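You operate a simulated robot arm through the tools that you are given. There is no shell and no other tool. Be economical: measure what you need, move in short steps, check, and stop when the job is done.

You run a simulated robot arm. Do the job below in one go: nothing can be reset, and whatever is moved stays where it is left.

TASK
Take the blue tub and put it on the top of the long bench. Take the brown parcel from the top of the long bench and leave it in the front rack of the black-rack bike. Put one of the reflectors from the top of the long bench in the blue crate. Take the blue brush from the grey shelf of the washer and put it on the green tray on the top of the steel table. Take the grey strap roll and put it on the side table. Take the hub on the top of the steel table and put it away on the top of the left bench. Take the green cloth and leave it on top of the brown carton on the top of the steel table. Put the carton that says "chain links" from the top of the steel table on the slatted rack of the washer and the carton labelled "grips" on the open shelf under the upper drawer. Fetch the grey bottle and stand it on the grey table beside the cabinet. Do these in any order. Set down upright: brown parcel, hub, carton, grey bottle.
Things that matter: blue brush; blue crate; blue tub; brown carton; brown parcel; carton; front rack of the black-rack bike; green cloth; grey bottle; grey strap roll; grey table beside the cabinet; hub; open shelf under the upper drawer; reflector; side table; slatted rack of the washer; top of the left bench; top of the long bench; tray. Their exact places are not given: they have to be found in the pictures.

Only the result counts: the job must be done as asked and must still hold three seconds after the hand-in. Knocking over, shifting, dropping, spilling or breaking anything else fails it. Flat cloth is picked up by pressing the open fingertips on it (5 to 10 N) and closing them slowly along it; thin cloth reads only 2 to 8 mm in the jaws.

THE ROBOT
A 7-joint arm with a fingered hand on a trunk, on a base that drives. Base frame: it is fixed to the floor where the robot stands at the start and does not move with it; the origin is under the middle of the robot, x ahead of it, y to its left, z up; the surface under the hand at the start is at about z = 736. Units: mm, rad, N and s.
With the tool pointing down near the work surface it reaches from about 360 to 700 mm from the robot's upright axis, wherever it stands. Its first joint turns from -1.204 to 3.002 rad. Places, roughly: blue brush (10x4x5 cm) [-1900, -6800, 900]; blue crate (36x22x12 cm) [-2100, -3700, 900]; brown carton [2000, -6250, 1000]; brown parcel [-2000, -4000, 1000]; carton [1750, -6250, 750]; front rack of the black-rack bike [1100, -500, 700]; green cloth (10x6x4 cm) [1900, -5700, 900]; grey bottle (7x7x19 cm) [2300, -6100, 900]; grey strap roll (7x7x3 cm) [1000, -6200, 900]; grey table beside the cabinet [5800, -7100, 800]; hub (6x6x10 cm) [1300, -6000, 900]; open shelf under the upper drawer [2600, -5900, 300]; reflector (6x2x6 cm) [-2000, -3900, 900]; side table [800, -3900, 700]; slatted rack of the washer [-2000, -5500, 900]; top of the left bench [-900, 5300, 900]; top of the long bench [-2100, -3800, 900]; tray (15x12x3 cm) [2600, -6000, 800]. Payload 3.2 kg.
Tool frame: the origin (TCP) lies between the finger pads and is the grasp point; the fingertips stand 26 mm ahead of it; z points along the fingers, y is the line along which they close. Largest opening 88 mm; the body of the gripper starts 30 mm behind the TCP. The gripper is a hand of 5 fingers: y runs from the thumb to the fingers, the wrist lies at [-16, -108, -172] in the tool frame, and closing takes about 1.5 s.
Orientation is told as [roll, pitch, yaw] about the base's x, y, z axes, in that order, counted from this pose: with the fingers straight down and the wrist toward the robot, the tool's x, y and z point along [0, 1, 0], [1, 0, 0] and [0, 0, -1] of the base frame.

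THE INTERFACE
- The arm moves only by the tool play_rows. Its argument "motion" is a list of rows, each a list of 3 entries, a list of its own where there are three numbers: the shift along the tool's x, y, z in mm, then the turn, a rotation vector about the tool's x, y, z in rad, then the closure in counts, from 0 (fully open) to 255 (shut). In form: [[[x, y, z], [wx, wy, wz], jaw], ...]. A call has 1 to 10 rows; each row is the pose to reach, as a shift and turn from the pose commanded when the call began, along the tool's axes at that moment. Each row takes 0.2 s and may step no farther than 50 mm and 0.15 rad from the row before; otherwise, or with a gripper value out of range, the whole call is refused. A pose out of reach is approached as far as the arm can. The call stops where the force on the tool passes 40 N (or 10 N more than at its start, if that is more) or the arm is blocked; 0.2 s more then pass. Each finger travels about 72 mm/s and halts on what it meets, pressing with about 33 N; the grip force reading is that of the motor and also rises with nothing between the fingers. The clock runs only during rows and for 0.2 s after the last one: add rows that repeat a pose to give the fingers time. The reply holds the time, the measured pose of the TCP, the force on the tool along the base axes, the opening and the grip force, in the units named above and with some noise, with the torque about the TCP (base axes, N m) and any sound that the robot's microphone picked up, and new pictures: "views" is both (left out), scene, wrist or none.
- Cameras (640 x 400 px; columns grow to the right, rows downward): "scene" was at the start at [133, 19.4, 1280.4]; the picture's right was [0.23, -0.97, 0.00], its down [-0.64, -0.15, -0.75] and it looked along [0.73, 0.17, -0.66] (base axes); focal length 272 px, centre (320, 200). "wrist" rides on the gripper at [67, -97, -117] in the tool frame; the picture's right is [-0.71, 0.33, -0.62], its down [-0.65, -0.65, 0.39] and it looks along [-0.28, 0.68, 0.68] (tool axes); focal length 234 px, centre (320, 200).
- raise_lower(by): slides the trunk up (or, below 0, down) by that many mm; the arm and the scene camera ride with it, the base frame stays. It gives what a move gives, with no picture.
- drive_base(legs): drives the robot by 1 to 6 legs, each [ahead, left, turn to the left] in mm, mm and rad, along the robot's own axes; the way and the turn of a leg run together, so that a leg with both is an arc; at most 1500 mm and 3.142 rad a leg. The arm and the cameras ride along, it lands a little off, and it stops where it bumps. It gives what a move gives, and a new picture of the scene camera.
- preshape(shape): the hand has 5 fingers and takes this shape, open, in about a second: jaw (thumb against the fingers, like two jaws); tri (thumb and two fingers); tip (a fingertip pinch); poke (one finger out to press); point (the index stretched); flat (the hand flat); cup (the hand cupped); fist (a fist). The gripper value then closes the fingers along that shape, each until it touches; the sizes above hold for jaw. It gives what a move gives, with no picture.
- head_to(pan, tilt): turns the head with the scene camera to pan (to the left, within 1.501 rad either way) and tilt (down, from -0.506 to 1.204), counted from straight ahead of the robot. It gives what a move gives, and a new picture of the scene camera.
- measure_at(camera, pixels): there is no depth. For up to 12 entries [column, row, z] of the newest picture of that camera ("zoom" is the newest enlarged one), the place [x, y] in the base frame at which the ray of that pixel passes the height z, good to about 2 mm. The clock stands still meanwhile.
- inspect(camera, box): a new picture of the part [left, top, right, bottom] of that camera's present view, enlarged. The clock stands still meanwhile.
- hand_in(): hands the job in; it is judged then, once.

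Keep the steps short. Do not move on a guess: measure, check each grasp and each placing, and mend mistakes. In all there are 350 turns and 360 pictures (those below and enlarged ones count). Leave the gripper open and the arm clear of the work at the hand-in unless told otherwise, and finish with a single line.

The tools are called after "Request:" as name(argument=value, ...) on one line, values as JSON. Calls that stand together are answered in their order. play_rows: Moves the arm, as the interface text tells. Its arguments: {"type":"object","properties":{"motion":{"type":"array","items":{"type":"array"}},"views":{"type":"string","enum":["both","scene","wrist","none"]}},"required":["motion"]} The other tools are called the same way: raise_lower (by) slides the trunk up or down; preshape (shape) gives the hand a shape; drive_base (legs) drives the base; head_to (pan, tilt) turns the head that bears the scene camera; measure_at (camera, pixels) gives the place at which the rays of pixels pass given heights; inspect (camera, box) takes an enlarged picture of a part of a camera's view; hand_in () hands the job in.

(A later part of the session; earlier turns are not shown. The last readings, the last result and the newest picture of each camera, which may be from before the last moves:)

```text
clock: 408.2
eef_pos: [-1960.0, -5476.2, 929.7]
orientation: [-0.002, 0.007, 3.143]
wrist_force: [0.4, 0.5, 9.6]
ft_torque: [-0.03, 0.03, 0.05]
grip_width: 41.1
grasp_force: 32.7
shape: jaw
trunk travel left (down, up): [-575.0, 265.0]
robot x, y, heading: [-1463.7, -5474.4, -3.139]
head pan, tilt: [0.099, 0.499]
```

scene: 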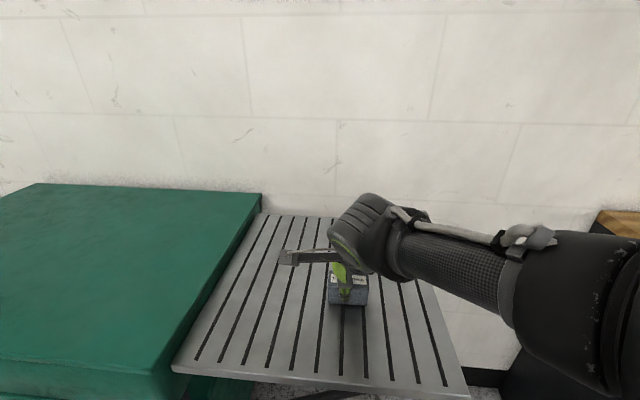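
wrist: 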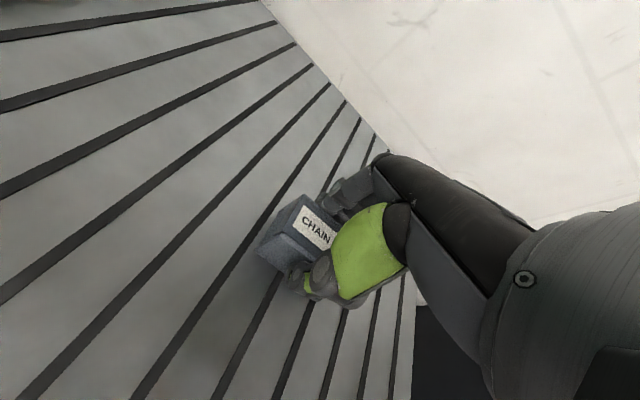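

Request:
play_rows(motion=[[[0, 0, -1], [0, 0, 0], 180], [[0, 0, -1], [0, 0, 0], 150], [[0, 0, -1], [0, 0, 0], 110], [[0, 0, -1], [0, 0, 0], 60], [[0, 0, -1], [0, 0, 0], 0], [[0, 0, -1], [0, 0, 0], 0], [[0, 0, -1], [0, 0, 0], 0]], views="wrist")

Request:
raise_lower(by=200)

Request:
drive_base(legs=[[-200, 0, 0]])

```text
clock: 409.8
eef_pos: [-1961.8, -5475.9, 929.0]
orientation: [-0.004, 0.009, 3.142]
wrist_force: [0.4, 0.3, 0.0]
ft_torque: [-0.02, -0.01, -0.04]
grip_width: 87.8
grasp_force: 0.2
shape: jaw
trunk travel left (down, up): [-575.0, 265.0]
robot x, y, heading: [-1462.2, -5472.0, -3.139]
head pan, tilt: [0.099, 0.499]
```

wrist: 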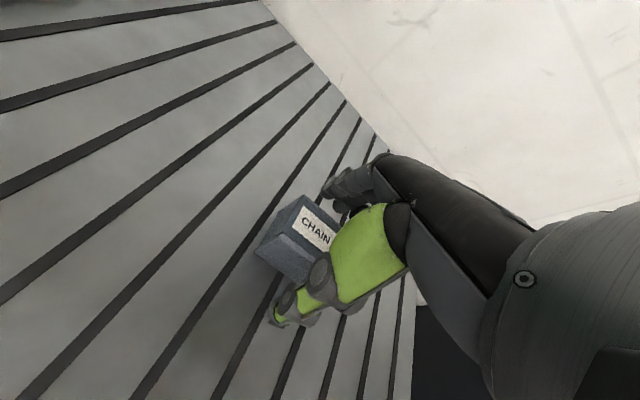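

```text
clock: 412.0
eef_pos: [-1961.8, -5475.8, 1127.6]
orientation: [-0.003, 0.008, 3.14]
wrist_force: [-0.1, 0.3, 0.8]
ft_torque: [-0.01, 0.03, -0.01]
grip_width: 87.8
grasp_force: 0.1
shape: jaw
trunk travel left (down, up): [-775.0, 65.0]
robot x, y, heading: [-1461.8, -5475.8, -3.139]
head pan, tilt: [0.099, 0.499]
```

```text
clock: 413.6
eef_pos: [-1758.1, -5475.5, 1126.7]
orientation: [-0.004, 0.009, -3.141]
wrist_force: [-0.6, -0.3, 0.3]
ft_torque: [0.04, -0.01, 0.0]
grip_width: 87.7
grasp_force: 0.1
shape: jaw
trunk travel left (down, up): [-775.0, 65.0]
robot x, y, heading: [-1260.0, -5472.4, -3.138]
head pan, tilt: [0.099, 0.499]
```

scene: 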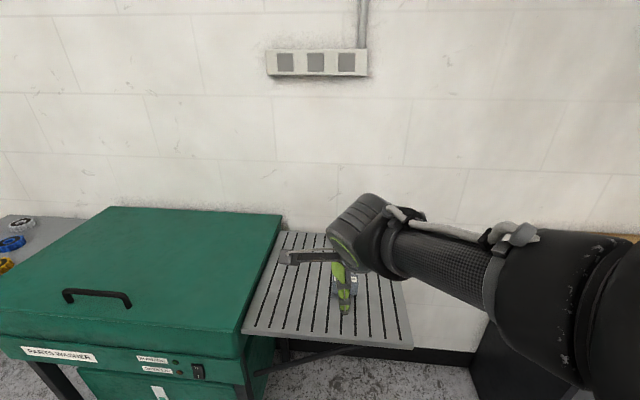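

Chain-links box stands on the rack. Now strafe south to the grey shelf with the brush.

Request:
drive_base(legs=[[-50, 1230, 0]])

Request:
inspect(camera="scene", box=[120, 180, 400, 340])

```text
clock: 419.8
eef_pos: [-1703.2, -6704.1, 1128.8]
orientation: [-0.004, 0.009, -3.139]
wrist_force: [0.6, 0.1, 0.2]
ft_torque: [-0.01, 0.0, 0.02]
grip_width: 87.7
grasp_force: 0.1
shape: jaw
trunk travel left (down, up): [-775.0, 65.0]
robot x, y, heading: [-1200.2, -6704.1, -3.134]
head pan, tilt: [0.099, 0.499]
```

scene: 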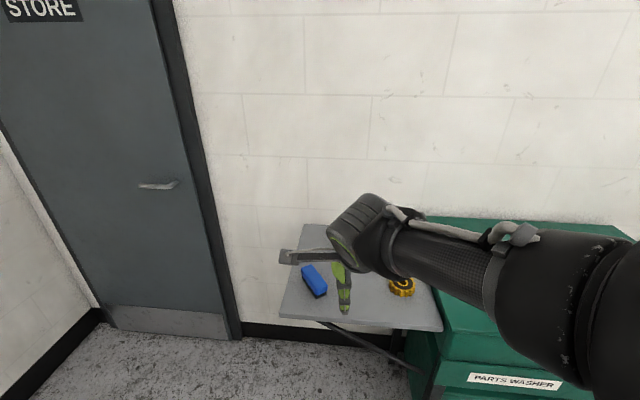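

```text
2.29 times, centred on (260, 260) of scene
```

zoom: 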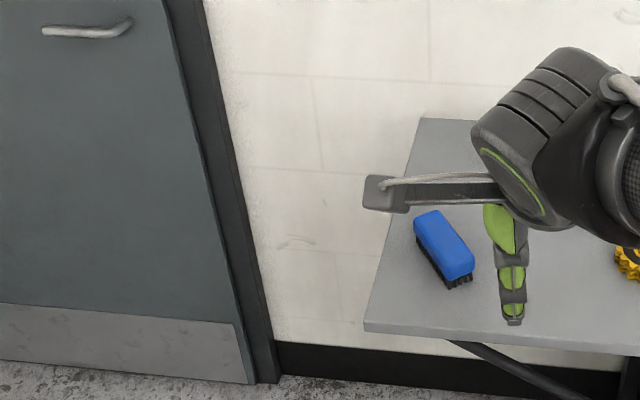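

Request:
measure_at(camera="zoom", pixels=[[414, 220, 920], [440, 210, 920], [475, 258, 920], [447, 272, 920], [446, 288, 880], [472, 278, 880], [365, 328, 880], [420, 118, 880], [447, 288, 860], [365, 328, 860]])

Request:
drive_base(legs=[[250, 130, -0.008]])

Request:
play_rows(motion=[[[0, 0, 0], [0, 0, 0], 0]])

```text
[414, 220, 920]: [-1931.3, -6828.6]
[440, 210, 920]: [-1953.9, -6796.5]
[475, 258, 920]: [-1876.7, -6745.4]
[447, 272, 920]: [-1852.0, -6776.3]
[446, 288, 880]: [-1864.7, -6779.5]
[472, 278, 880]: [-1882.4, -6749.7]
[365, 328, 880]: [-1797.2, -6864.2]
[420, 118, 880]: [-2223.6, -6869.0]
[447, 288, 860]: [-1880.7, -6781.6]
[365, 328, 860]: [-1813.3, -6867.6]
```

```text
clock: 421.8
eef_pos: [-1953.3, -6831.7, 1130.1]
orientation: [-0.001, 0.01, 3.139]
wrist_force: [-0.5, -1.0, -0.2]
ft_torque: [-0.02, 0.02, -0.03]
grip_width: 88.0
grasp_force: 0.0
shape: jaw
trunk travel left (down, up): [-775.0, 65.0]
robot x, y, heading: [-1452.2, -6833.4, 3.14]
head pan, tilt: [0.099, 0.499]
```

scene: 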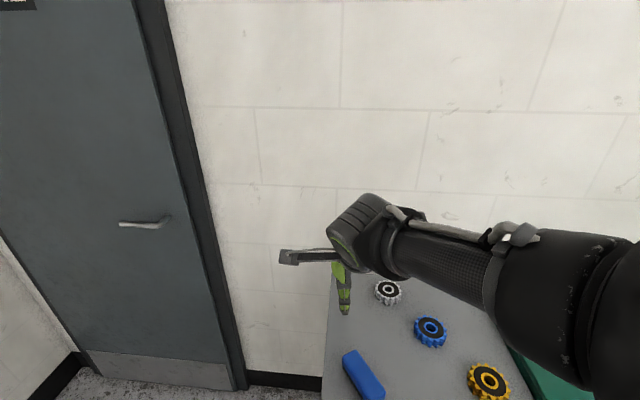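

```text
clock: 422.1
eef_pos: [-1953.2, -6832.2, 1129.0]
orientation: [0.0, 0.01, 3.138]
wrist_force: [0.7, 0.5, -0.6]
ft_torque: [0.0, 0.0, 0.03]
grip_width: 87.9
grasp_force: 0.0
shape: jaw
trunk travel left (down, up): [-775.0, 65.0]
robot x, y, heading: [-1454.9, -6832.4, 3.143]
head pan, tilt: [0.099, 0.499]
```

scene: 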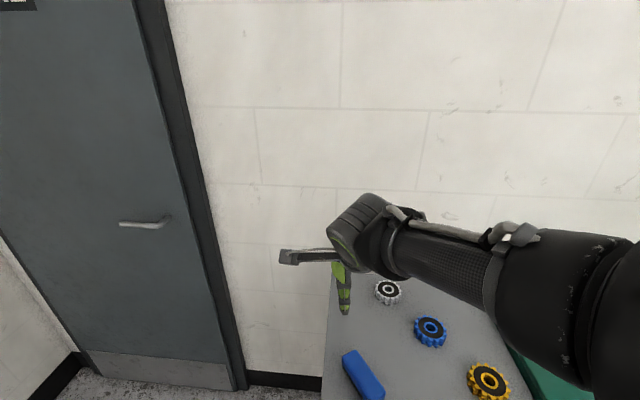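
wrist: 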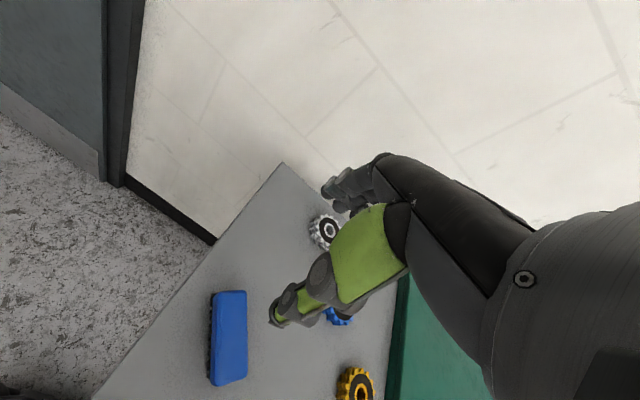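

Request:
measure_at(camera="wrist", pixels=[[216, 293, 940], [247, 291, 940], [246, 376, 940], [217, 385, 940], [216, 293, 920], [247, 291, 920], [246, 376, 920], [217, 385, 920], [283, 163, 880], [283, 163, 900]])

Request:
measure_at(camera="scene", pixels=[[342, 356, 940], [357, 349, 940], [385, 389, 940], [342, 356, 920], [357, 349, 920], [385, 389, 920]])

```text
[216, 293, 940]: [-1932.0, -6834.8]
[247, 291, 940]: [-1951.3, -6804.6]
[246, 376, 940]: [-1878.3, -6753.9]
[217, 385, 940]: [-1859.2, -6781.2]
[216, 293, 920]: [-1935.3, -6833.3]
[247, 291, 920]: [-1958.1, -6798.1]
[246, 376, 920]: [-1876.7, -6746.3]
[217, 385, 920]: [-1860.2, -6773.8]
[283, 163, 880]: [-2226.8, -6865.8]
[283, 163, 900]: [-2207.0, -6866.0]
```

```text
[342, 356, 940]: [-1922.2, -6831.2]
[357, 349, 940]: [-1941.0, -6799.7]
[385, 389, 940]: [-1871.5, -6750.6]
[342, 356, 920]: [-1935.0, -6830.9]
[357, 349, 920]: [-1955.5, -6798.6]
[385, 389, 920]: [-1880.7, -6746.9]
```

Brush: centre ≈(-1907,-6788), top z≈922, long axis at ~0.62 rad. I try turning the hand right 0.95 rad to grip across its width, above it.

Request:
play_rows(motion=[[[-6, -7, 0], [0, 0, 0.136], 0], [[-12, -14, 0], [0, 0, 0.272], 0], [[-18, -20, 0], [0, 0, 0.408], 0], [[-25, -27, 0], [0, 0, 0.544], 0], [[-31, -34, 0], [0, 0, 0.68], 0], [[-38, -40, 0], [0, 0, 0.816], 0], [[-44, -46, 0], [0, 0, 0.95], 0], [[-44, -46, 0], [0, 0, 0.95], 0]], views="wrist")

```text
clock: 423.9
eef_pos: [-1907.4, -6786.2, 1129.0]
orientation: [-0.009, 0.004, 2.183]
wrist_force: [-0.6, 0.4, 0.1]
ft_torque: [0.03, 0.02, -0.01]
grip_width: 87.9
grasp_force: 0.1
shape: jaw
trunk travel left (down, up): [-775.0, 65.0]
robot x, y, heading: [-1453.7, -6831.1, 3.137]
head pan, tilt: [0.099, 0.499]
```

wrist: 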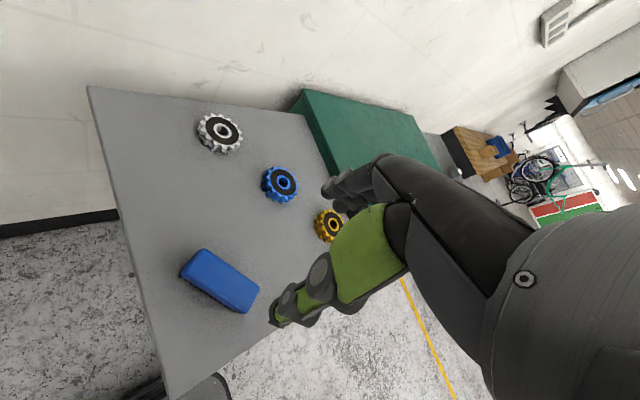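

Request:
raise_lower(by=-190)

Request:
play_rows(motion=[[[0, 0, 0], [0, 0, 0], 0]])

```text
clock: 426.0
eef_pos: [-1904.9, -6788.5, 937.8]
orientation: [-0.008, 0.003, 2.189]
wrist_force: [-0.3, 0.7, 0.2]
ft_torque: [-0.01, -0.03, 0.05]
grip_width: 87.9
grasp_force: 0.0
shape: jaw
trunk travel left (down, up): [-585.0, 255.0]
robot x, y, heading: [-1456.3, -6828.5, 3.143]
head pan, tilt: [0.099, 0.499]
```

```text
clock: 426.4
eef_pos: [-1908.1, -6787.3, 939.0]
orientation: [-0.009, 0.005, 2.188]
wrist_force: [-0.5, 0.1, -0.2]
ft_torque: [-0.01, -0.02, 0.02]
grip_width: 87.8
grasp_force: 0.0
shape: jaw
trunk travel left (down, up): [-585.0, 255.0]
robot x, y, heading: [-1455.5, -6833.9, 3.144]
head pan, tilt: [0.099, 0.499]
```

scene: 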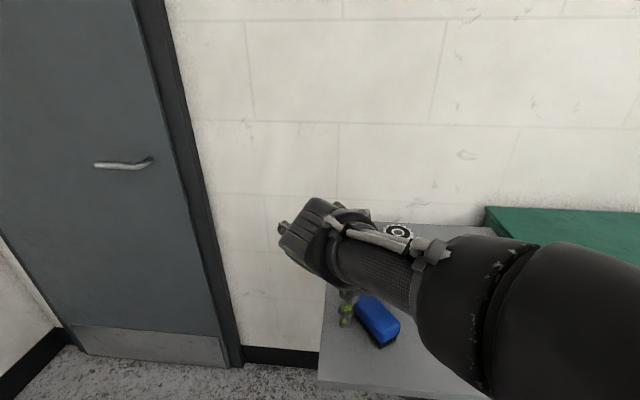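
wrist: 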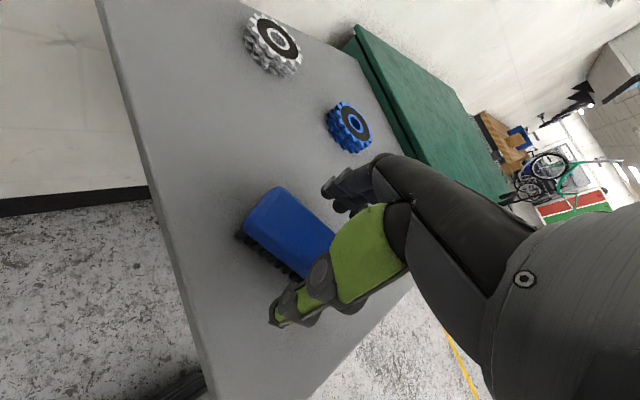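

Request:
raise_lower(by=-32)

Request:
play_rows(motion=[[[0, 0, 0], [0, 0, 0], 50], [[0, 0, 0], [0, 0, 0], 100], [[0, 0, 0], [0, 0, 0], 150], [[0, 0, 0], [0, 0, 0], 190], [[0, 0, 0], [0, 0, 0], 225], [[0, 0, 0], [0, 0, 0], 225], [[0, 0, 0], [0, 0, 0], 225]], views="wrist")

```text
clock: 427.2
eef_pos: [-1905.4, -6788.1, 909.7]
orientation: [-0.005, -0.002, 2.189]
wrist_force: [0.2, -1.3, 17.1]
ft_torque: [0.48, 0.19, -0.07]
grip_width: 87.6
grasp_force: 0.0
shape: jaw
trunk travel left (down, up): [-553.0, 287.0]
robot x, y, heading: [-1451.8, -6830.7, 3.138]
head pan, tilt: [0.099, 0.499]
```

```text
clock: 428.8
eef_pos: [-1902.9, -6789.9, 912.0]
orientation: [0.001, -0.001, 2.19]
wrist_force: [4.8, -7.5, 35.9]
ft_torque: [-1.54, -0.95, 0.02]
grip_width: 38.1
grasp_force: 33.6
shape: jaw
trunk travel left (down, up): [-553.0, 287.0]
robot x, y, heading: [-1450.6, -6832.2, 3.139]
head pan, tilt: [0.099, 0.499]
```

wrist: 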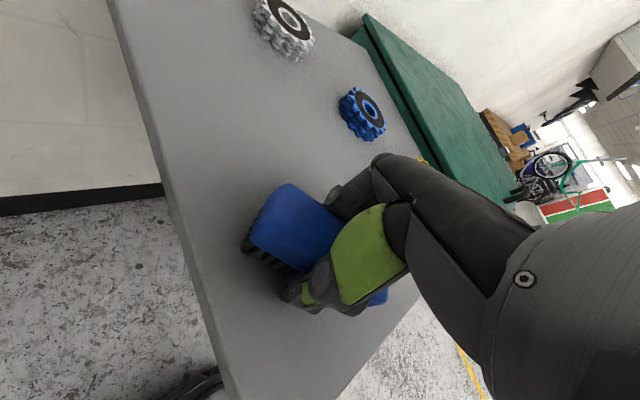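

Gripped (38 mm). Lift and check.

Request:
raise_lower(by=230)

Request:
play_rows(motion=[[[0, 0, 0], [0, 0, 0], 225]])

```text
clock: 431.2
eef_pos: [-1907.3, -6788.4, 1136.3]
orientation: [-0.009, 0.004, 2.188]
wrist_force: [-0.4, -1.1, -0.6]
ft_torque: [-0.01, -0.03, 0.02]
grip_width: 37.5
grasp_force: 32.9
shape: jaw
trunk travel left (down, up): [-783.0, 57.0]
robot x, y, heading: [-1451.6, -6834.9, 3.142]
head pan, tilt: [0.099, 0.499]
```

```text
clock: 431.6
eef_pos: [-1908.1, -6788.7, 1136.5]
orientation: [-0.009, 0.004, 2.188]
wrist_force: [1.0, -0.5, -1.0]
ft_torque: [0.0, -0.02, 0.02]
grip_width: 37.3
grasp_force: 32.8
shape: jaw
trunk travel left (down, up): [-783.0, 57.0]
robot x, y, heading: [-1454.5, -6831.2, 3.138]
head pan, tilt: [0.099, 0.499]
```

scene: 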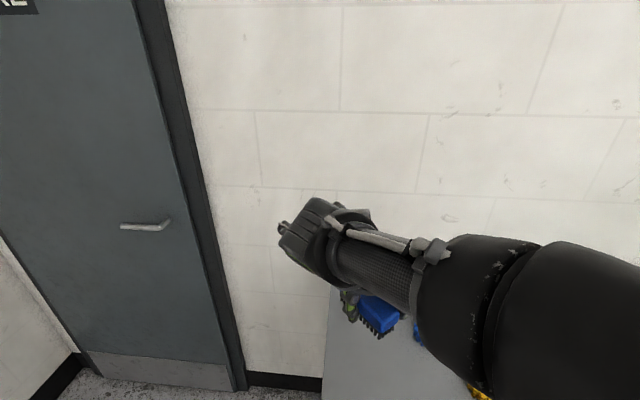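
wrist: 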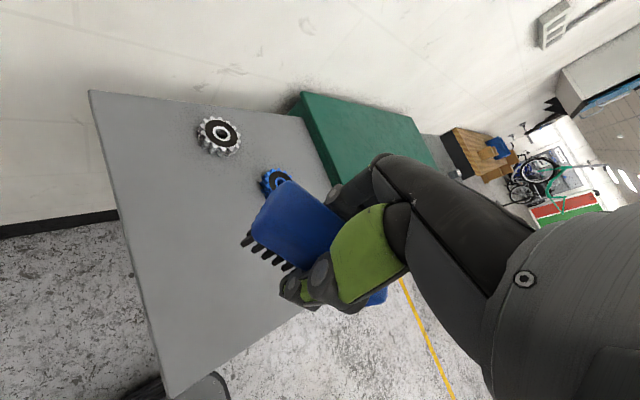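

Brush held. I drive backwards (east) along the south of the steel table to its east end, staying faced west.

Request:
drive_base(legs=[[-1480, 0, 0], [-1480, 0, 0], [-1450, 0, 0], [-250, 0, 0]])

Request:
head_to(pan=-0.8, tilt=0.4)

```text
clock: 453.9
eef_pos: [2707.6, -6773.5, 1137.3]
orientation: [-0.009, 0.004, 2.197]
wrist_force: [0.2, 0.1, -0.5]
ft_torque: [0.03, 0.01, 0.0]
grip_width: 37.5
grasp_force: 32.7
shape: jaw
trunk travel left (down, up): [-783.0, 57.0]
robot x, y, heading: [3158.2, -6813.7, -3.137]
head pan, tilt: [0.099, 0.499]
```

scene: 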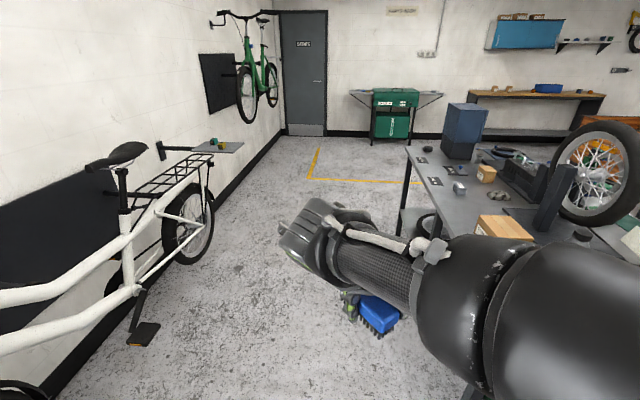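

```text
clock: 455.1
eef_pos: [2708.0, -6774.3, 1136.5]
orientation: [-0.009, 0.005, 2.196]
wrist_force: [0.4, 0.5, -0.5]
ft_torque: [0.0, -0.01, -0.01]
grip_width: 37.6
grasp_force: 32.9
shape: jaw
trunk travel left (down, up): [-783.0, 57.0]
robot x, y, heading: [3157.7, -6813.3, -3.131]
head pan, tilt: [-0.799, 0.4]
```

scene: 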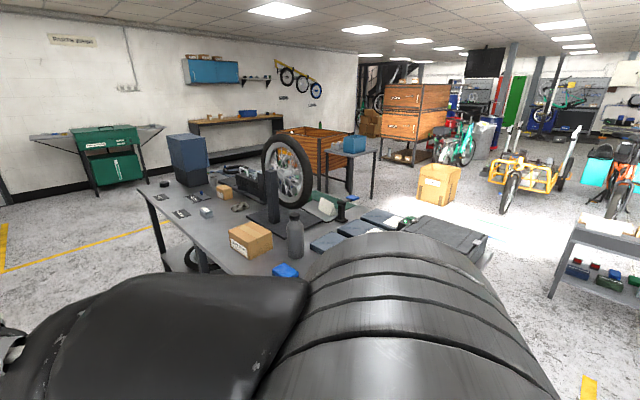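

Request:
raise_lower(by=50)

Request:
drive_base(legs=[[-100, 0, 0], [0, -800, 0]])

Request:
head_to(pan=0.1, tilt=0.6)

```text
clock: 456.0
eef_pos: [2706.6, -6773.3, 1185.6]
orientation: [-0.009, 0.005, 2.196]
wrist_force: [0.2, -0.6, -1.0]
ft_torque: [0.04, 0.02, -0.02]
grip_width: 37.3
grasp_force: 33.2
shape: jaw
trunk travel left (down, up): [-833.0, 7.0]
robot x, y, heading: [3160.3, -6816.0, -3.133]
head pan, tilt: [-0.799, 0.4]
```

```text
clock: 461.1
eef_pos: [2796.3, -5974.1, 1187.6]
orientation: [-0.009, 0.003, 2.206]
wrist_force: [0.6, 0.0, -1.3]
ft_torque: [-0.03, 0.03, -0.03]
grip_width: 37.4
grasp_force: 33.0
shape: jaw
trunk travel left (down, up): [-833.0, 7.0]
robot x, y, heading: [3254.6, -6012.9, -3.129]
head pan, tilt: [-0.799, 0.4]
```

scene: 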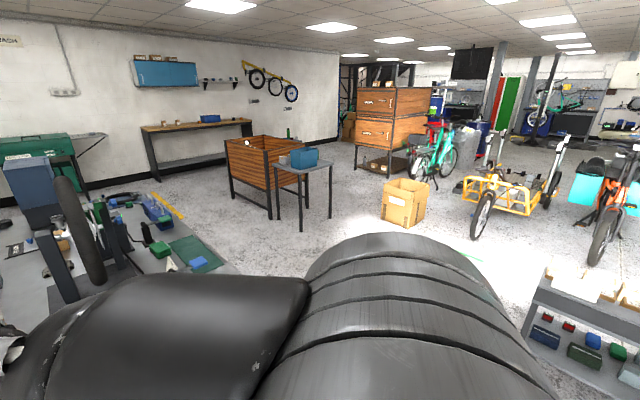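

```text
clock: 462.3
eef_pos: [2797.9, -5974.2, 1186.9]
orientation: [-0.01, 0.002, 2.204]
wrist_force: [-0.2, 0.4, -0.5]
ft_torque: [0.01, 0.0, 0.01]
grip_width: 37.3
grasp_force: 33.6
shape: jaw
trunk travel left (down, up): [-833.0, 7.0]
robot x, y, heading: [3251.7, -6009.6, -3.126]
head pan, tilt: [0.099, 0.6]
```

scene: 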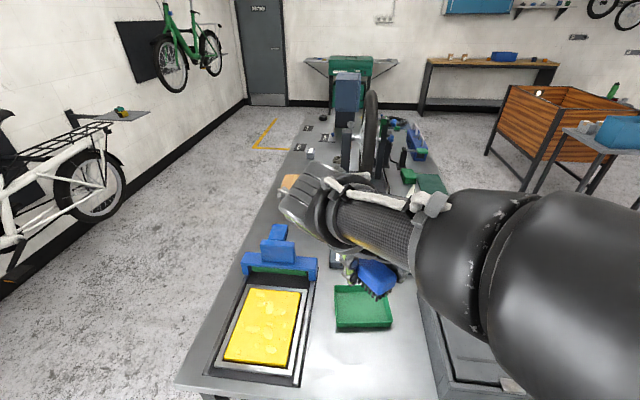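

Request:
measure_at(camera="scene", pixels=[[334, 288, 880], [387, 290, 880], [392, 327, 880], [336, 332, 880], [362, 312, 855], [178, 384, 850], [438, 398, 850], [318, 290, 870]])

Request:
inspect(camera="scene", box=[220, 200, 460, 350])

```text
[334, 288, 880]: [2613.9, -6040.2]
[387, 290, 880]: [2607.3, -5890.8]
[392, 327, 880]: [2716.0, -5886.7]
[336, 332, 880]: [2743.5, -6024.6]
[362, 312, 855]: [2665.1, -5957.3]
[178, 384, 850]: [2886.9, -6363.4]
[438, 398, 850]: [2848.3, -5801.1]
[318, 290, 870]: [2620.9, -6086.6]
```

```text
2.67 times, centred on (340, 275) of scene
```

zoom: 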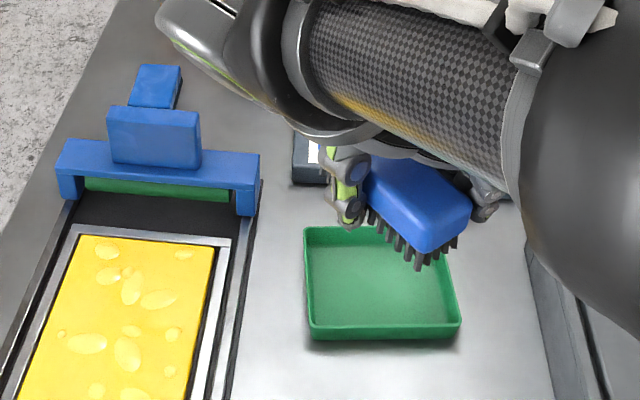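

Tray: x 2610–2730, y −6035…−5888. I align the brush with the tray and move above its centre.

Request:
play_rows(motion=[[[14, 12, 0], [0, 0, -0.134], 225], [[28, 25, 0], [0, 0, -0.268], 225], [[42, 37, 0], [0, 0, -0.402], 225], [[56, 50, 0], [0, 0, -0.536], 225], [[70, 62, 0], [0, 0, -0.67], 225], [[84, 75, 0], [0, 0, -0.804], 225], [[98, 87, 0], [0, 0, -0.937], 225], [[98, 87, 0], [0, 0, -0.937], 225]], views="none")

Request:
raise_lower(by=-200)

Request:
play_rows(motion=[[[0, 0, 0], [0, 0, 0], 225]])

```text
clock: 464.1
eef_pos: [2666.7, -5962.9, 1187.3]
orientation: [-0.003, 0.008, -3.14]
wrist_force: [0.2, -0.1, -1.1]
ft_torque: [0.0, 0.02, 0.01]
grip_width: 37.6
grasp_force: 32.9
shape: jaw
trunk travel left (down, up): [-833.0, 7.0]
robot x, y, heading: [3255.9, -6009.5, -3.125]
head pan, tilt: [0.099, 0.6]
```

```text
clock: 466.3
eef_pos: [2665.8, -5962.4, 986.4]
orientation: [-0.004, 0.01, -3.141]
wrist_force: [0.1, 0.0, -1.3]
ft_torque: [-0.02, 0.02, -0.01]
grip_width: 37.3
grasp_force: 33.3
shape: jaw
trunk travel left (down, up): [-633.0, 207.0]
robot x, y, heading: [3248.9, -6007.7, -3.124]
head pan, tilt: [0.099, 0.6]
```

```text
clock: 466.7
eef_pos: [2666.4, -5961.9, 986.1]
orientation: [-0.004, 0.009, -3.142]
wrist_force: [-0.1, -0.1, -1.4]
ft_torque: [0.02, 0.02, -0.02]
grip_width: 37.3
grasp_force: 32.6
shape: jaw
trunk travel left (down, up): [-633.0, 207.0]
robot x, y, heading: [3249.3, -6007.7, -3.123]
head pan, tilt: [0.099, 0.6]
```

scene: 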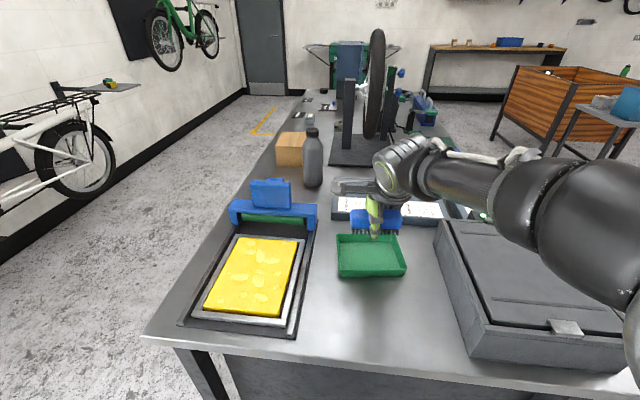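
wrist: 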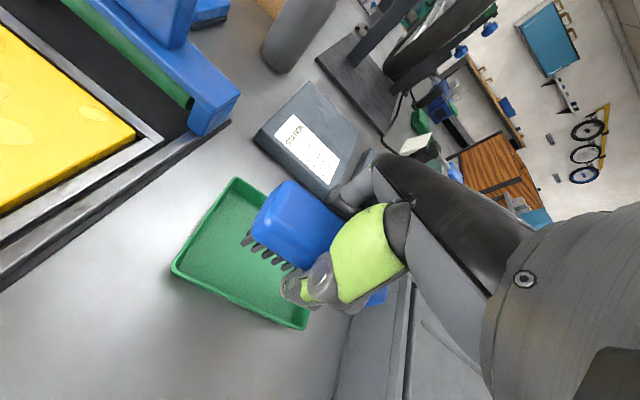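

Request:
measure_at(camera="wrist", pixels=[[236, 178, 880], [173, 266, 880], [309, 322, 880], [236, 178, 870], [173, 266, 870], [309, 322, 870]])

Request:
measure_at(camera="scene", pixels=[[336, 236, 880], [397, 236, 880], [406, 267, 880], [338, 270, 880], [336, 236, 870], [406, 267, 870], [338, 270, 870]])

```text
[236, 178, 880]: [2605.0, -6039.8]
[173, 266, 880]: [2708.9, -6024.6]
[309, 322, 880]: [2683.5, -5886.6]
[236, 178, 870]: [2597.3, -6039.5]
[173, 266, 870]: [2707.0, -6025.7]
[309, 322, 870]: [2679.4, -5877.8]
```

```text
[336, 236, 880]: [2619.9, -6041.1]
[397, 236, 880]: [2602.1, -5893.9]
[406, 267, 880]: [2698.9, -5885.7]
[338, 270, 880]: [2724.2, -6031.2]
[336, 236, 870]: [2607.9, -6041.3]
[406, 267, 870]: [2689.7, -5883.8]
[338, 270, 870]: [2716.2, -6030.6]
```

Request:
play_rows(motion=[[[0, 8, 0], [0, 0, -0.08], 225], [[0, 15, 0], [0, 0, -0.15], 225], [[0, 15, 0], [0, 0, -0.15], 225]], views="none")

Request:
raise_lower(by=-86)

Request:
play_rows(motion=[[[0, 0, 0], [0, 0, 0], 225]])

```text
clock: 467.5
eef_pos: [2651.5, -5962.2, 984.5]
orientation: [-0.001, 0.009, -2.99]
wrist_force: [0.4, -0.4, -1.5]
ft_torque: [0.0, 0.01, -0.01]
grip_width: 37.5
grasp_force: 32.5
shape: jaw
trunk travel left (down, up): [-633.0, 207.0]
robot x, y, heading: [3250.8, -6010.5, -3.127]
head pan, tilt: [0.099, 0.6]
```

```text
clock: 468.7
eef_pos: [2651.3, -5963.3, 899.3]
orientation: [-0.002, 0.008, -2.992]
wrist_force: [0.2, 0.2, -1.1]
ft_torque: [-0.01, 0.02, -0.01]
grip_width: 37.1
grasp_force: 33.2
shape: jaw
trunk travel left (down, up): [-547.0, 293.0]
robot x, y, heading: [3254.9, -6010.9, -3.123]
head pan, tilt: [0.099, 0.6]
```

```text
clock: 469.1
eef_pos: [2652.4, -5961.7, 898.6]
orientation: [0.0, 0.01, -2.991]
wrist_force: [-0.7, 0.6, -0.8]
ft_torque: [0.02, 0.02, 0.0]
grip_width: 37.2
grasp_force: 32.8
shape: jaw
trunk travel left (down, up): [-547.0, 293.0]
robot x, y, heading: [3251.4, -6013.2, -3.125]
head pan, tilt: [0.099, 0.6]
```

scene: 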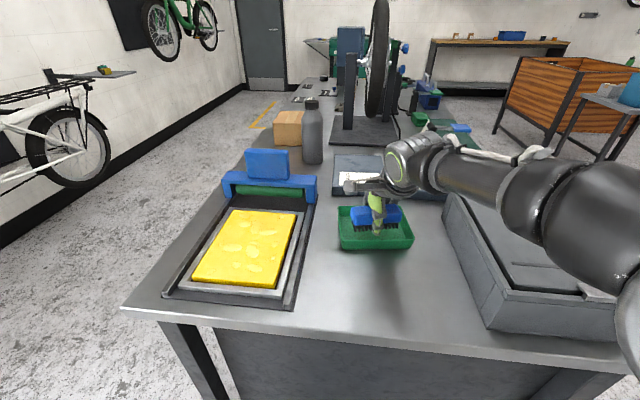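
wrist: 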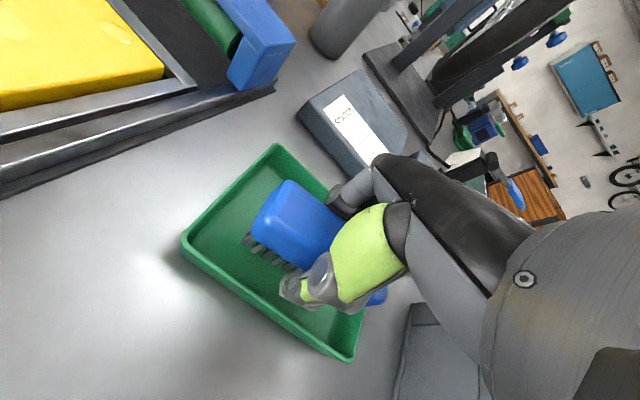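

Request:
play_rows(motion=[[[0, 0, 3], [0, 0, 0], 225], [[0, 0, 6], [0, 0, 0], 225], [[0, 0, 9], [0, 0, 0], 225], [[0, 0, 11], [0, 0, 0], 225], [[0, 0, 11], [0, 0, 0], 225]], views="none")

```text
clock: 470.3
eef_pos: [2650.8, -5962.1, 888.2]
orientation: [-0.002, 0.009, -2.991]
wrist_force: [-0.4, -0.1, -0.9]
ft_torque: [0.0, 0.01, 0.0]
grip_width: 37.4
grasp_force: 33.2
shape: jaw
trunk travel left (down, up): [-547.0, 293.0]
robot x, y, heading: [3253.2, -6010.8, -3.128]
head pan, tilt: [0.099, 0.6]
```

Request:
play_rows(motion=[[[0, 0, 2], [0, 0, 0], 225], [[0, 0, 4], [0, 0, 0], 225], [[0, 0, 6], [0, 0, 0], 225], [[0, 0, 8], [0, 0, 0], 225], [[0, 0, 8], [0, 0, 0], 225]], views="wrist")

```text
clock: 471.5
eef_pos: [2651.3, -5962.6, 880.0]
orientation: [-0.002, 0.008, -2.991]
wrist_force: [0.1, 0.6, -0.7]
ft_torque: [0.03, 0.02, 0.03]
grip_width: 37.2
grasp_force: 33.2
shape: jaw
trunk travel left (down, up): [-547.0, 293.0]
robot x, y, heading: [3249.4, -6012.9, -3.128]
head pan, tilt: [0.099, 0.6]
```

wrist: 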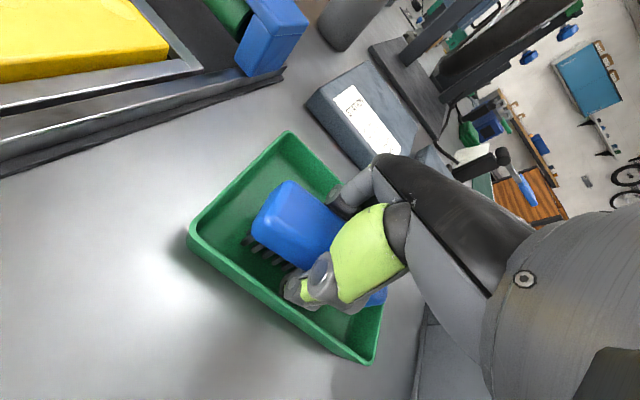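

Request:
play_rows(motion=[[[0, 0, 2], [0, 0, 0], 225], [[0, 0, 4], [0, 0, 0], 225], [[0, 0, 4], [0, 0, 0], 225]], views="none")

Request:
play_rows(motion=[[[0, 0, 0], [0, 0, 0], 190], [[0, 0, 0], [0, 0, 0], 160], [[0, 0, 0], [0, 0, 0], 135], [[0, 0, 0], [0, 0, 0], 125], [[0, 0, -8], [0, 0, 0], 125]], views="wrist")

```text
clock: 472.3
eef_pos: [2651.6, -5962.3, 877.4]
orientation: [-0.002, 0.008, -2.991]
wrist_force: [-0.8, 0.4, 0.5]
ft_torque: [0.0, -0.07, -0.03]
grip_width: 37.1
grasp_force: 33.1
shape: jaw
trunk travel left (down, up): [-547.0, 293.0]
robot x, y, heading: [3248.4, -6013.0, -3.126]
head pan, tilt: [0.099, 0.6]
```

```text
clock: 473.5
eef_pos: [2650.4, -5962.6, 884.3]
orientation: [-0.001, 0.01, -2.99]
wrist_force: [-0.6, 0.1, -0.1]
ft_torque: [0.03, 0.0, 0.01]
grip_width: 44.7
grasp_force: 0.1
shape: jaw
trunk travel left (down, up): [-547.0, 293.0]
robot x, y, heading: [3249.6, -6010.8, -3.13]
head pan, tilt: [0.099, 0.6]
```

wrist: 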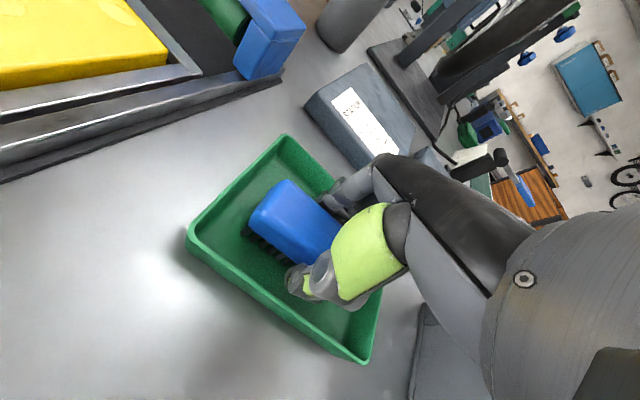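

Request:
play_rows(motion=[[[0, 0, -10], [0, 0, 0], 120], [[0, 0, -22], [0, 0, 0], 110], [[0, 0, -35], [0, 0, 0], 90], [[0, 0, -35], [0, 0, 0], 90]], views="none")

Request:
raise_lower(by=180)

Request:
play_rows(motion=[[[0, 0, 0], [0, 0, 0], 0], [[0, 0, 0], [0, 0, 0], 0]])

```text
clock: 474.5
eef_pos: [2650.5, -5962.4, 919.0]
orientation: [-0.002, 0.011, -2.991]
wrist_force: [-0.4, -0.2, -0.1]
ft_torque: [-0.04, 0.05, 0.01]
grip_width: 56.2
grasp_force: 0.0
shape: jaw
trunk travel left (down, up): [-547.0, 293.0]
robot x, y, heading: [3249.4, -6013.8, -3.126]
head pan, tilt: [0.099, 0.6]
```

```text
clock: 476.5
eef_pos: [2650.0, -5962.8, 1099.8]
orientation: [0.0, 0.011, -2.992]
wrist_force: [0.8, 0.0, -0.4]
ft_torque: [0.01, 0.0, -0.01]
grip_width: 56.4
grasp_force: 0.1
shape: jaw
trunk travel left (down, up): [-727.0, 113.0]
robot x, y, heading: [3251.2, -6010.8, -3.125]
head pan, tilt: [0.099, 0.6]
```

```text
clock: 477.1
eef_pos: [2651.4, -5963.1, 1100.9]
orientation: [-0.003, 0.009, -2.99]
wrist_force: [0.4, -0.5, 0.1]
ft_torque: [0.01, 0.03, 0.02]
grip_width: 87.9
grasp_force: 0.1
shape: jaw
trunk travel left (down, up): [-727.0, 113.0]
robot x, y, heading: [3249.2, -6010.5, -3.123]
head pan, tilt: [0.099, 0.6]
```

scene: 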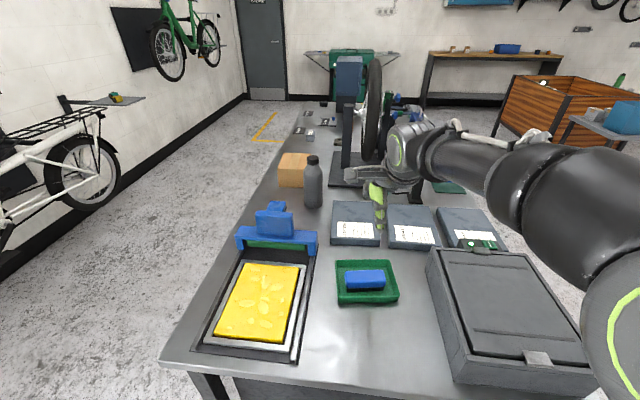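
wrist: 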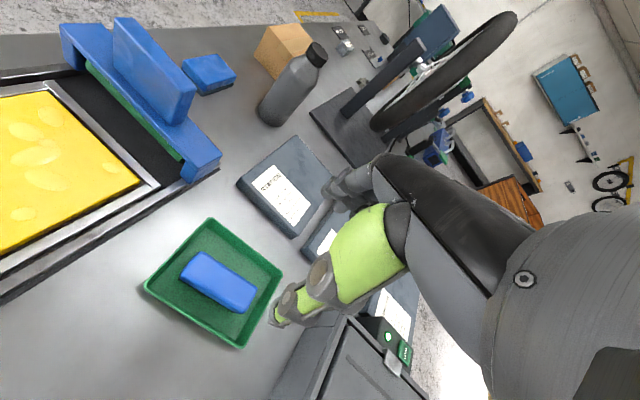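

Brush sits in the tray. Next the grey bottle: measure it.

Request:
measure_at(camera="scene", pixels=[[313, 204, 850], [303, 200, 850], [323, 200, 850], [313, 157, 1040]])

Request:
measure_at(camera="wrist", pixels=[[265, 118, 850], [318, 50, 1040], [275, 110, 850]])

Request:
raise_lower(by=90)

Request:
drive_base(legs=[[-100, 0, 0], [0, 780, 0], [0, 0, -1.57]])

```text
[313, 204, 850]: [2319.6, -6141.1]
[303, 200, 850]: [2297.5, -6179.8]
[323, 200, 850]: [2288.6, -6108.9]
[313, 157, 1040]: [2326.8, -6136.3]
```

```text
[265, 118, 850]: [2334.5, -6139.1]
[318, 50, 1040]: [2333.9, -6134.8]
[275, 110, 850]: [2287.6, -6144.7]
```

```text
clock: 478.3
eef_pos: [2650.9, -5962.6, 1189.1]
orientation: [-0.001, 0.011, -2.991]
wrist_force: [-0.2, 1.0, -0.2]
ft_torque: [-0.03, -0.04, -0.04]
grip_width: 87.7
grasp_force: 0.0
shape: jaw
trunk travel left (down, up): [-817.0, 23.0]
robot x, y, heading: [3250.1, -6012.0, -3.127]
head pan, tilt: [0.099, 0.6]
```

```text
clock: 487.1
eef_pos: [3405.0, -6188.8, 1190.3]
orientation: [-0.002, 0.009, 1.738]
wrist_force: [0.3, 0.2, -0.2]
ft_torque: [0.01, -0.01, 0.01]
grip_width: 87.9
grasp_force: 0.0
shape: jaw
trunk travel left (down, up): [-817.0, 23.0]
robot x, y, heading: [3365.4, -6785.9, 1.604]
head pan, tilt: [0.099, 0.6]
```

scene: 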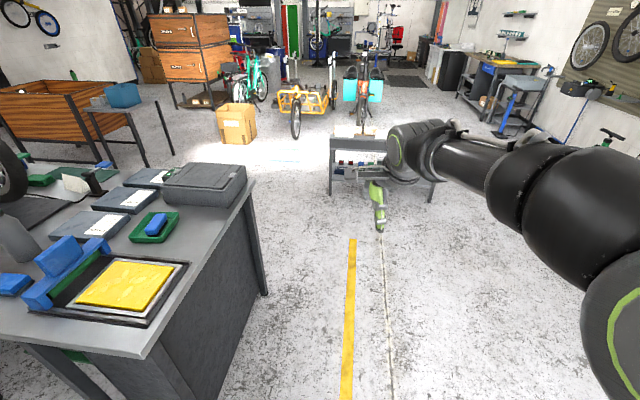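

Bottle centre ≈(2318,−6140), top ≈1040. I'll take it by its cap from above. Drive to face it from the south.

Request:
drive_base(legs=[[-60, 1040, -0.034], [120, 0, 0]])

Request:
head_to(pan=0.05, tilt=0.65)

Request:
play_rows(motion=[[[0, 0, 0], [0, 0, 0], 0]], views="wrist")

```text
clock: 493.2
eef_pos: [2397.0, -6146.9, 1190.3]
orientation: [-0.003, 0.01, 1.701]
wrist_force: [0.9, -0.1, -0.2]
ft_torque: [-0.02, 0.01, -0.04]
grip_width: 87.8
grasp_force: 0.1
shape: jaw
trunk travel left (down, up): [-817.0, 23.0]
robot x, y, heading: [2338.2, -6748.2, 1.575]
head pan, tilt: [0.099, 0.6]
```

scene: 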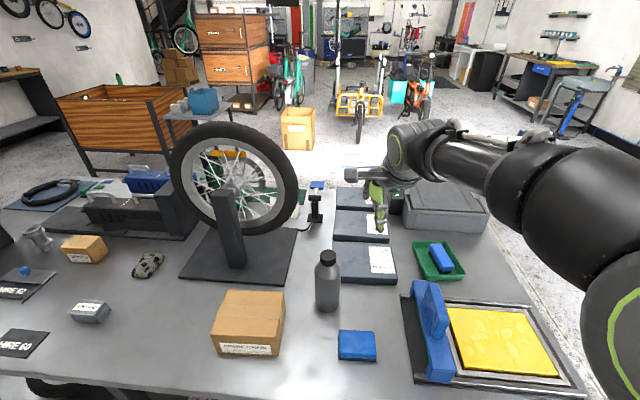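

```text
clock: 493.9
eef_pos: [2396.5, -6145.0, 1189.8]
orientation: [-0.004, 0.011, 1.701]
wrist_force: [0.2, -0.3, 0.1]
ft_torque: [0.02, 0.0, 0.0]
grip_width: 87.8
grasp_force: 0.1
shape: jaw
trunk travel left (down, up): [-817.0, 23.0]
robot x, y, heading: [2339.8, -6746.1, 1.571]
head pan, tilt: [0.051, 0.649]
```

scene: 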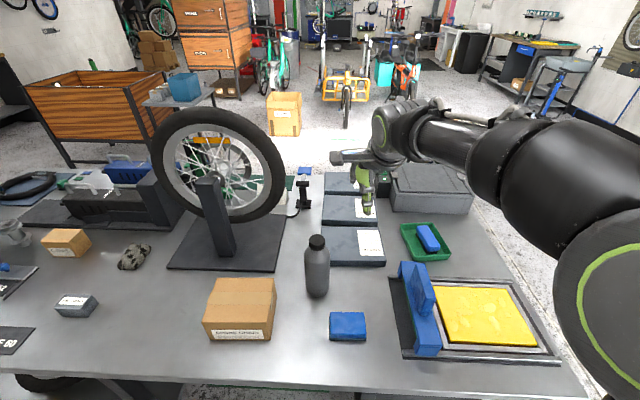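

```text
clock: 494.3
eef_pos: [2396.9, -6147.8, 1190.0]
orientation: [-0.002, 0.01, 1.701]
wrist_force: [-0.9, -0.6, -1.1]
ft_torque: [-0.01, 0.01, -0.03]
grip_width: 87.8
grasp_force: 0.0
shape: jaw
trunk travel left (down, up): [-817.0, 23.0]
robot x, y, heading: [2336.2, -6745.6, 1.566]
head pan, tilt: [0.051, 0.649]
```

wrist: 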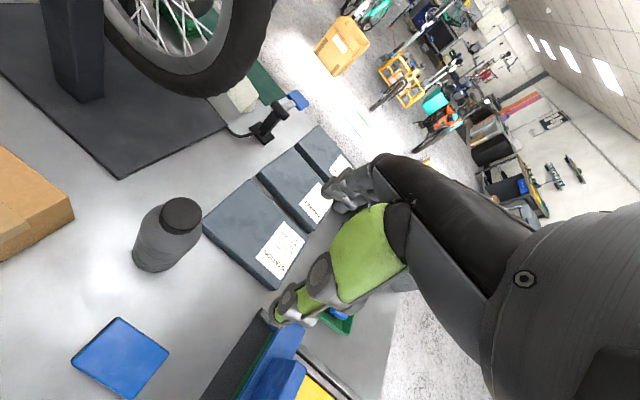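

Request:
measure_at(camera="scene", pixels=[[317, 240, 1030], [317, 240, 1040], [317, 240, 1050], [317, 295, 850]])

Request:
measure_at(camera="wrist", pixels=[[181, 214, 1030], [181, 214, 1040], [181, 214, 1050], [181, 214, 1060], [161, 214, 1040], [202, 214, 1040]])

```text
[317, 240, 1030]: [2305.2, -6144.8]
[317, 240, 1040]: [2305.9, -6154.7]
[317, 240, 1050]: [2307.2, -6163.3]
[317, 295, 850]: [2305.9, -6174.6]
```

```text
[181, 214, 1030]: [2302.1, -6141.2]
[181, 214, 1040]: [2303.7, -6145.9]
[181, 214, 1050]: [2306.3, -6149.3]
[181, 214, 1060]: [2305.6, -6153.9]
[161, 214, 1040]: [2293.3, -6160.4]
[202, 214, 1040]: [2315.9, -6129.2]
```

Request:
drive_base(legs=[[0, 85, 0]])

Request:
play_rows(motion=[[[0, 0, 0], [0, 0, 0], 0]], views="wrist")

```text
clock: 495.4
eef_pos: [2312.2, -6146.3, 1189.4]
orientation: [0.002, 0.009, 1.702]
wrist_force: [-0.1, -0.1, 0.1]
ft_torque: [-0.02, 0.01, 0.0]
grip_width: 87.9
grasp_force: 0.1
shape: jaw
trunk travel left (down, up): [-817.0, 23.0]
robot x, y, heading: [2253.2, -6743.7, 1.567]
head pan, tilt: [0.051, 0.649]
```

scene: 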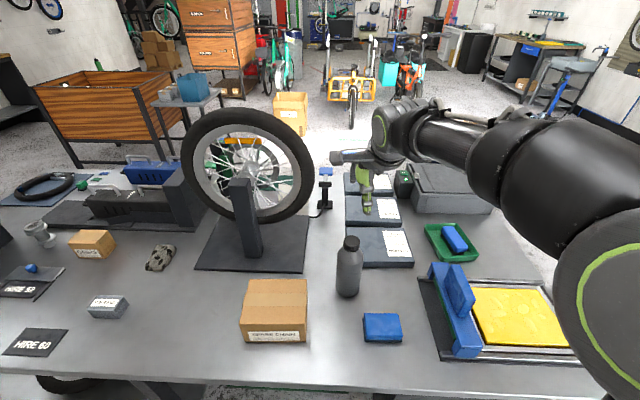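

```text
clock: 495.8
eef_pos: [2313.3, -6145.9, 1190.8]
orientation: [-0.001, 0.008, 1.701]
wrist_force: [0.3, -0.2, 0.2]
ft_torque: [0.0, 0.05, 0.01]
grip_width: 87.6
grasp_force: 0.0
shape: jaw
trunk travel left (down, up): [-817.0, 23.0]
robot x, y, heading: [2249.1, -6744.0, 1.566]
head pan, tilt: [0.051, 0.649]
```

wrist: 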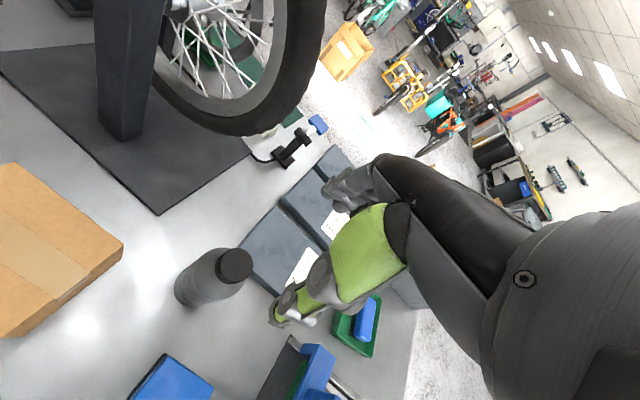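

Request:
measure_at(camera="scene", pixels=[[352, 240, 1020], [352, 240, 1030], [352, 240, 1040]])

Request:
measure_at(camera="wrist", pixels=[[235, 265, 1020], [235, 265, 1030], [235, 265, 1040]])

```text
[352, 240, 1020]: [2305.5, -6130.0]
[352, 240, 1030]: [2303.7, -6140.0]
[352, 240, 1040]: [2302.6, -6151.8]
```

```text
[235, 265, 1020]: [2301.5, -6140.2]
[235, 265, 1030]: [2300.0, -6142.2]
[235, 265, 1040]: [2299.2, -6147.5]
```

Request:
play_rows(motion=[[[10.5, 4, 0], [0, 0, 0], 0], [[10.5, 4, 0], [0, 0, 0], 0]], views="none")

Request:
raise_lower(by=-115)

Request:
play_rows(motion=[[[0, 0, 0], [0, 0, 0], 0]])

```text
clock: 496.4
eef_pos: [2301.5, -6142.7, 1190.2]
orientation: [-0.001, 0.008, 1.7]
wrist_force: [0.1, 0.1, 0.1]
ft_torque: [-0.01, 0.01, -0.02]
grip_width: 87.9
grasp_force: 0.2
shape: jaw
trunk travel left (down, up): [-817.0, 23.0]
robot x, y, heading: [2253.7, -6749.5, 1.56]
head pan, tilt: [0.051, 0.649]
```

```text
clock: 497.8
eef_pos: [2300.2, -6144.4, 1074.2]
orientation: [-0.002, 0.007, 1.698]
wrist_force: [0.3, -0.3, -0.6]
ft_torque: [0.0, -0.01, -0.01]
grip_width: 87.5
grasp_force: 0.0
shape: jaw
trunk travel left (down, up): [-702.0, 138.0]
robot x, y, heading: [2248.4, -6741.4, 1.564]
head pan, tilt: [0.051, 0.649]
```

```text
clock: 498.2
eef_pos: [2300.5, -6143.5, 1074.5]
orientation: [-0.002, 0.008, 1.7]
wrist_force: [-0.6, -0.1, -0.4]
ft_torque: [0.01, 0.01, 0.03]
grip_width: 88.0
grasp_force: 0.1
shape: jaw
trunk travel left (down, up): [-702.0, 138.0]
robot x, y, heading: [2249.9, -6744.0, 1.563]
head pan, tilt: [0.051, 0.649]
```

scene: 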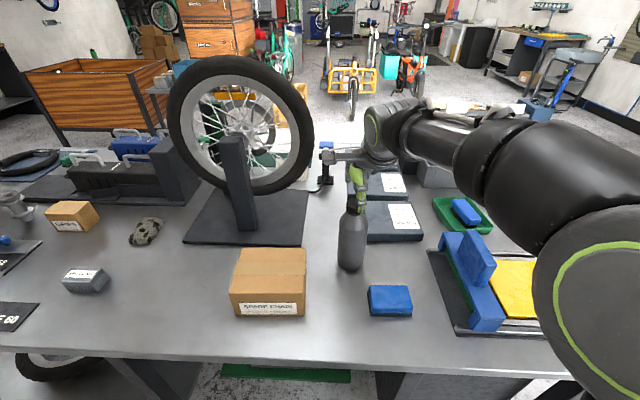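
wrist: 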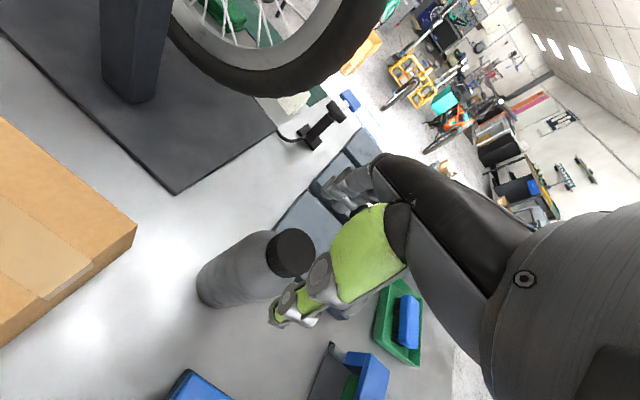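

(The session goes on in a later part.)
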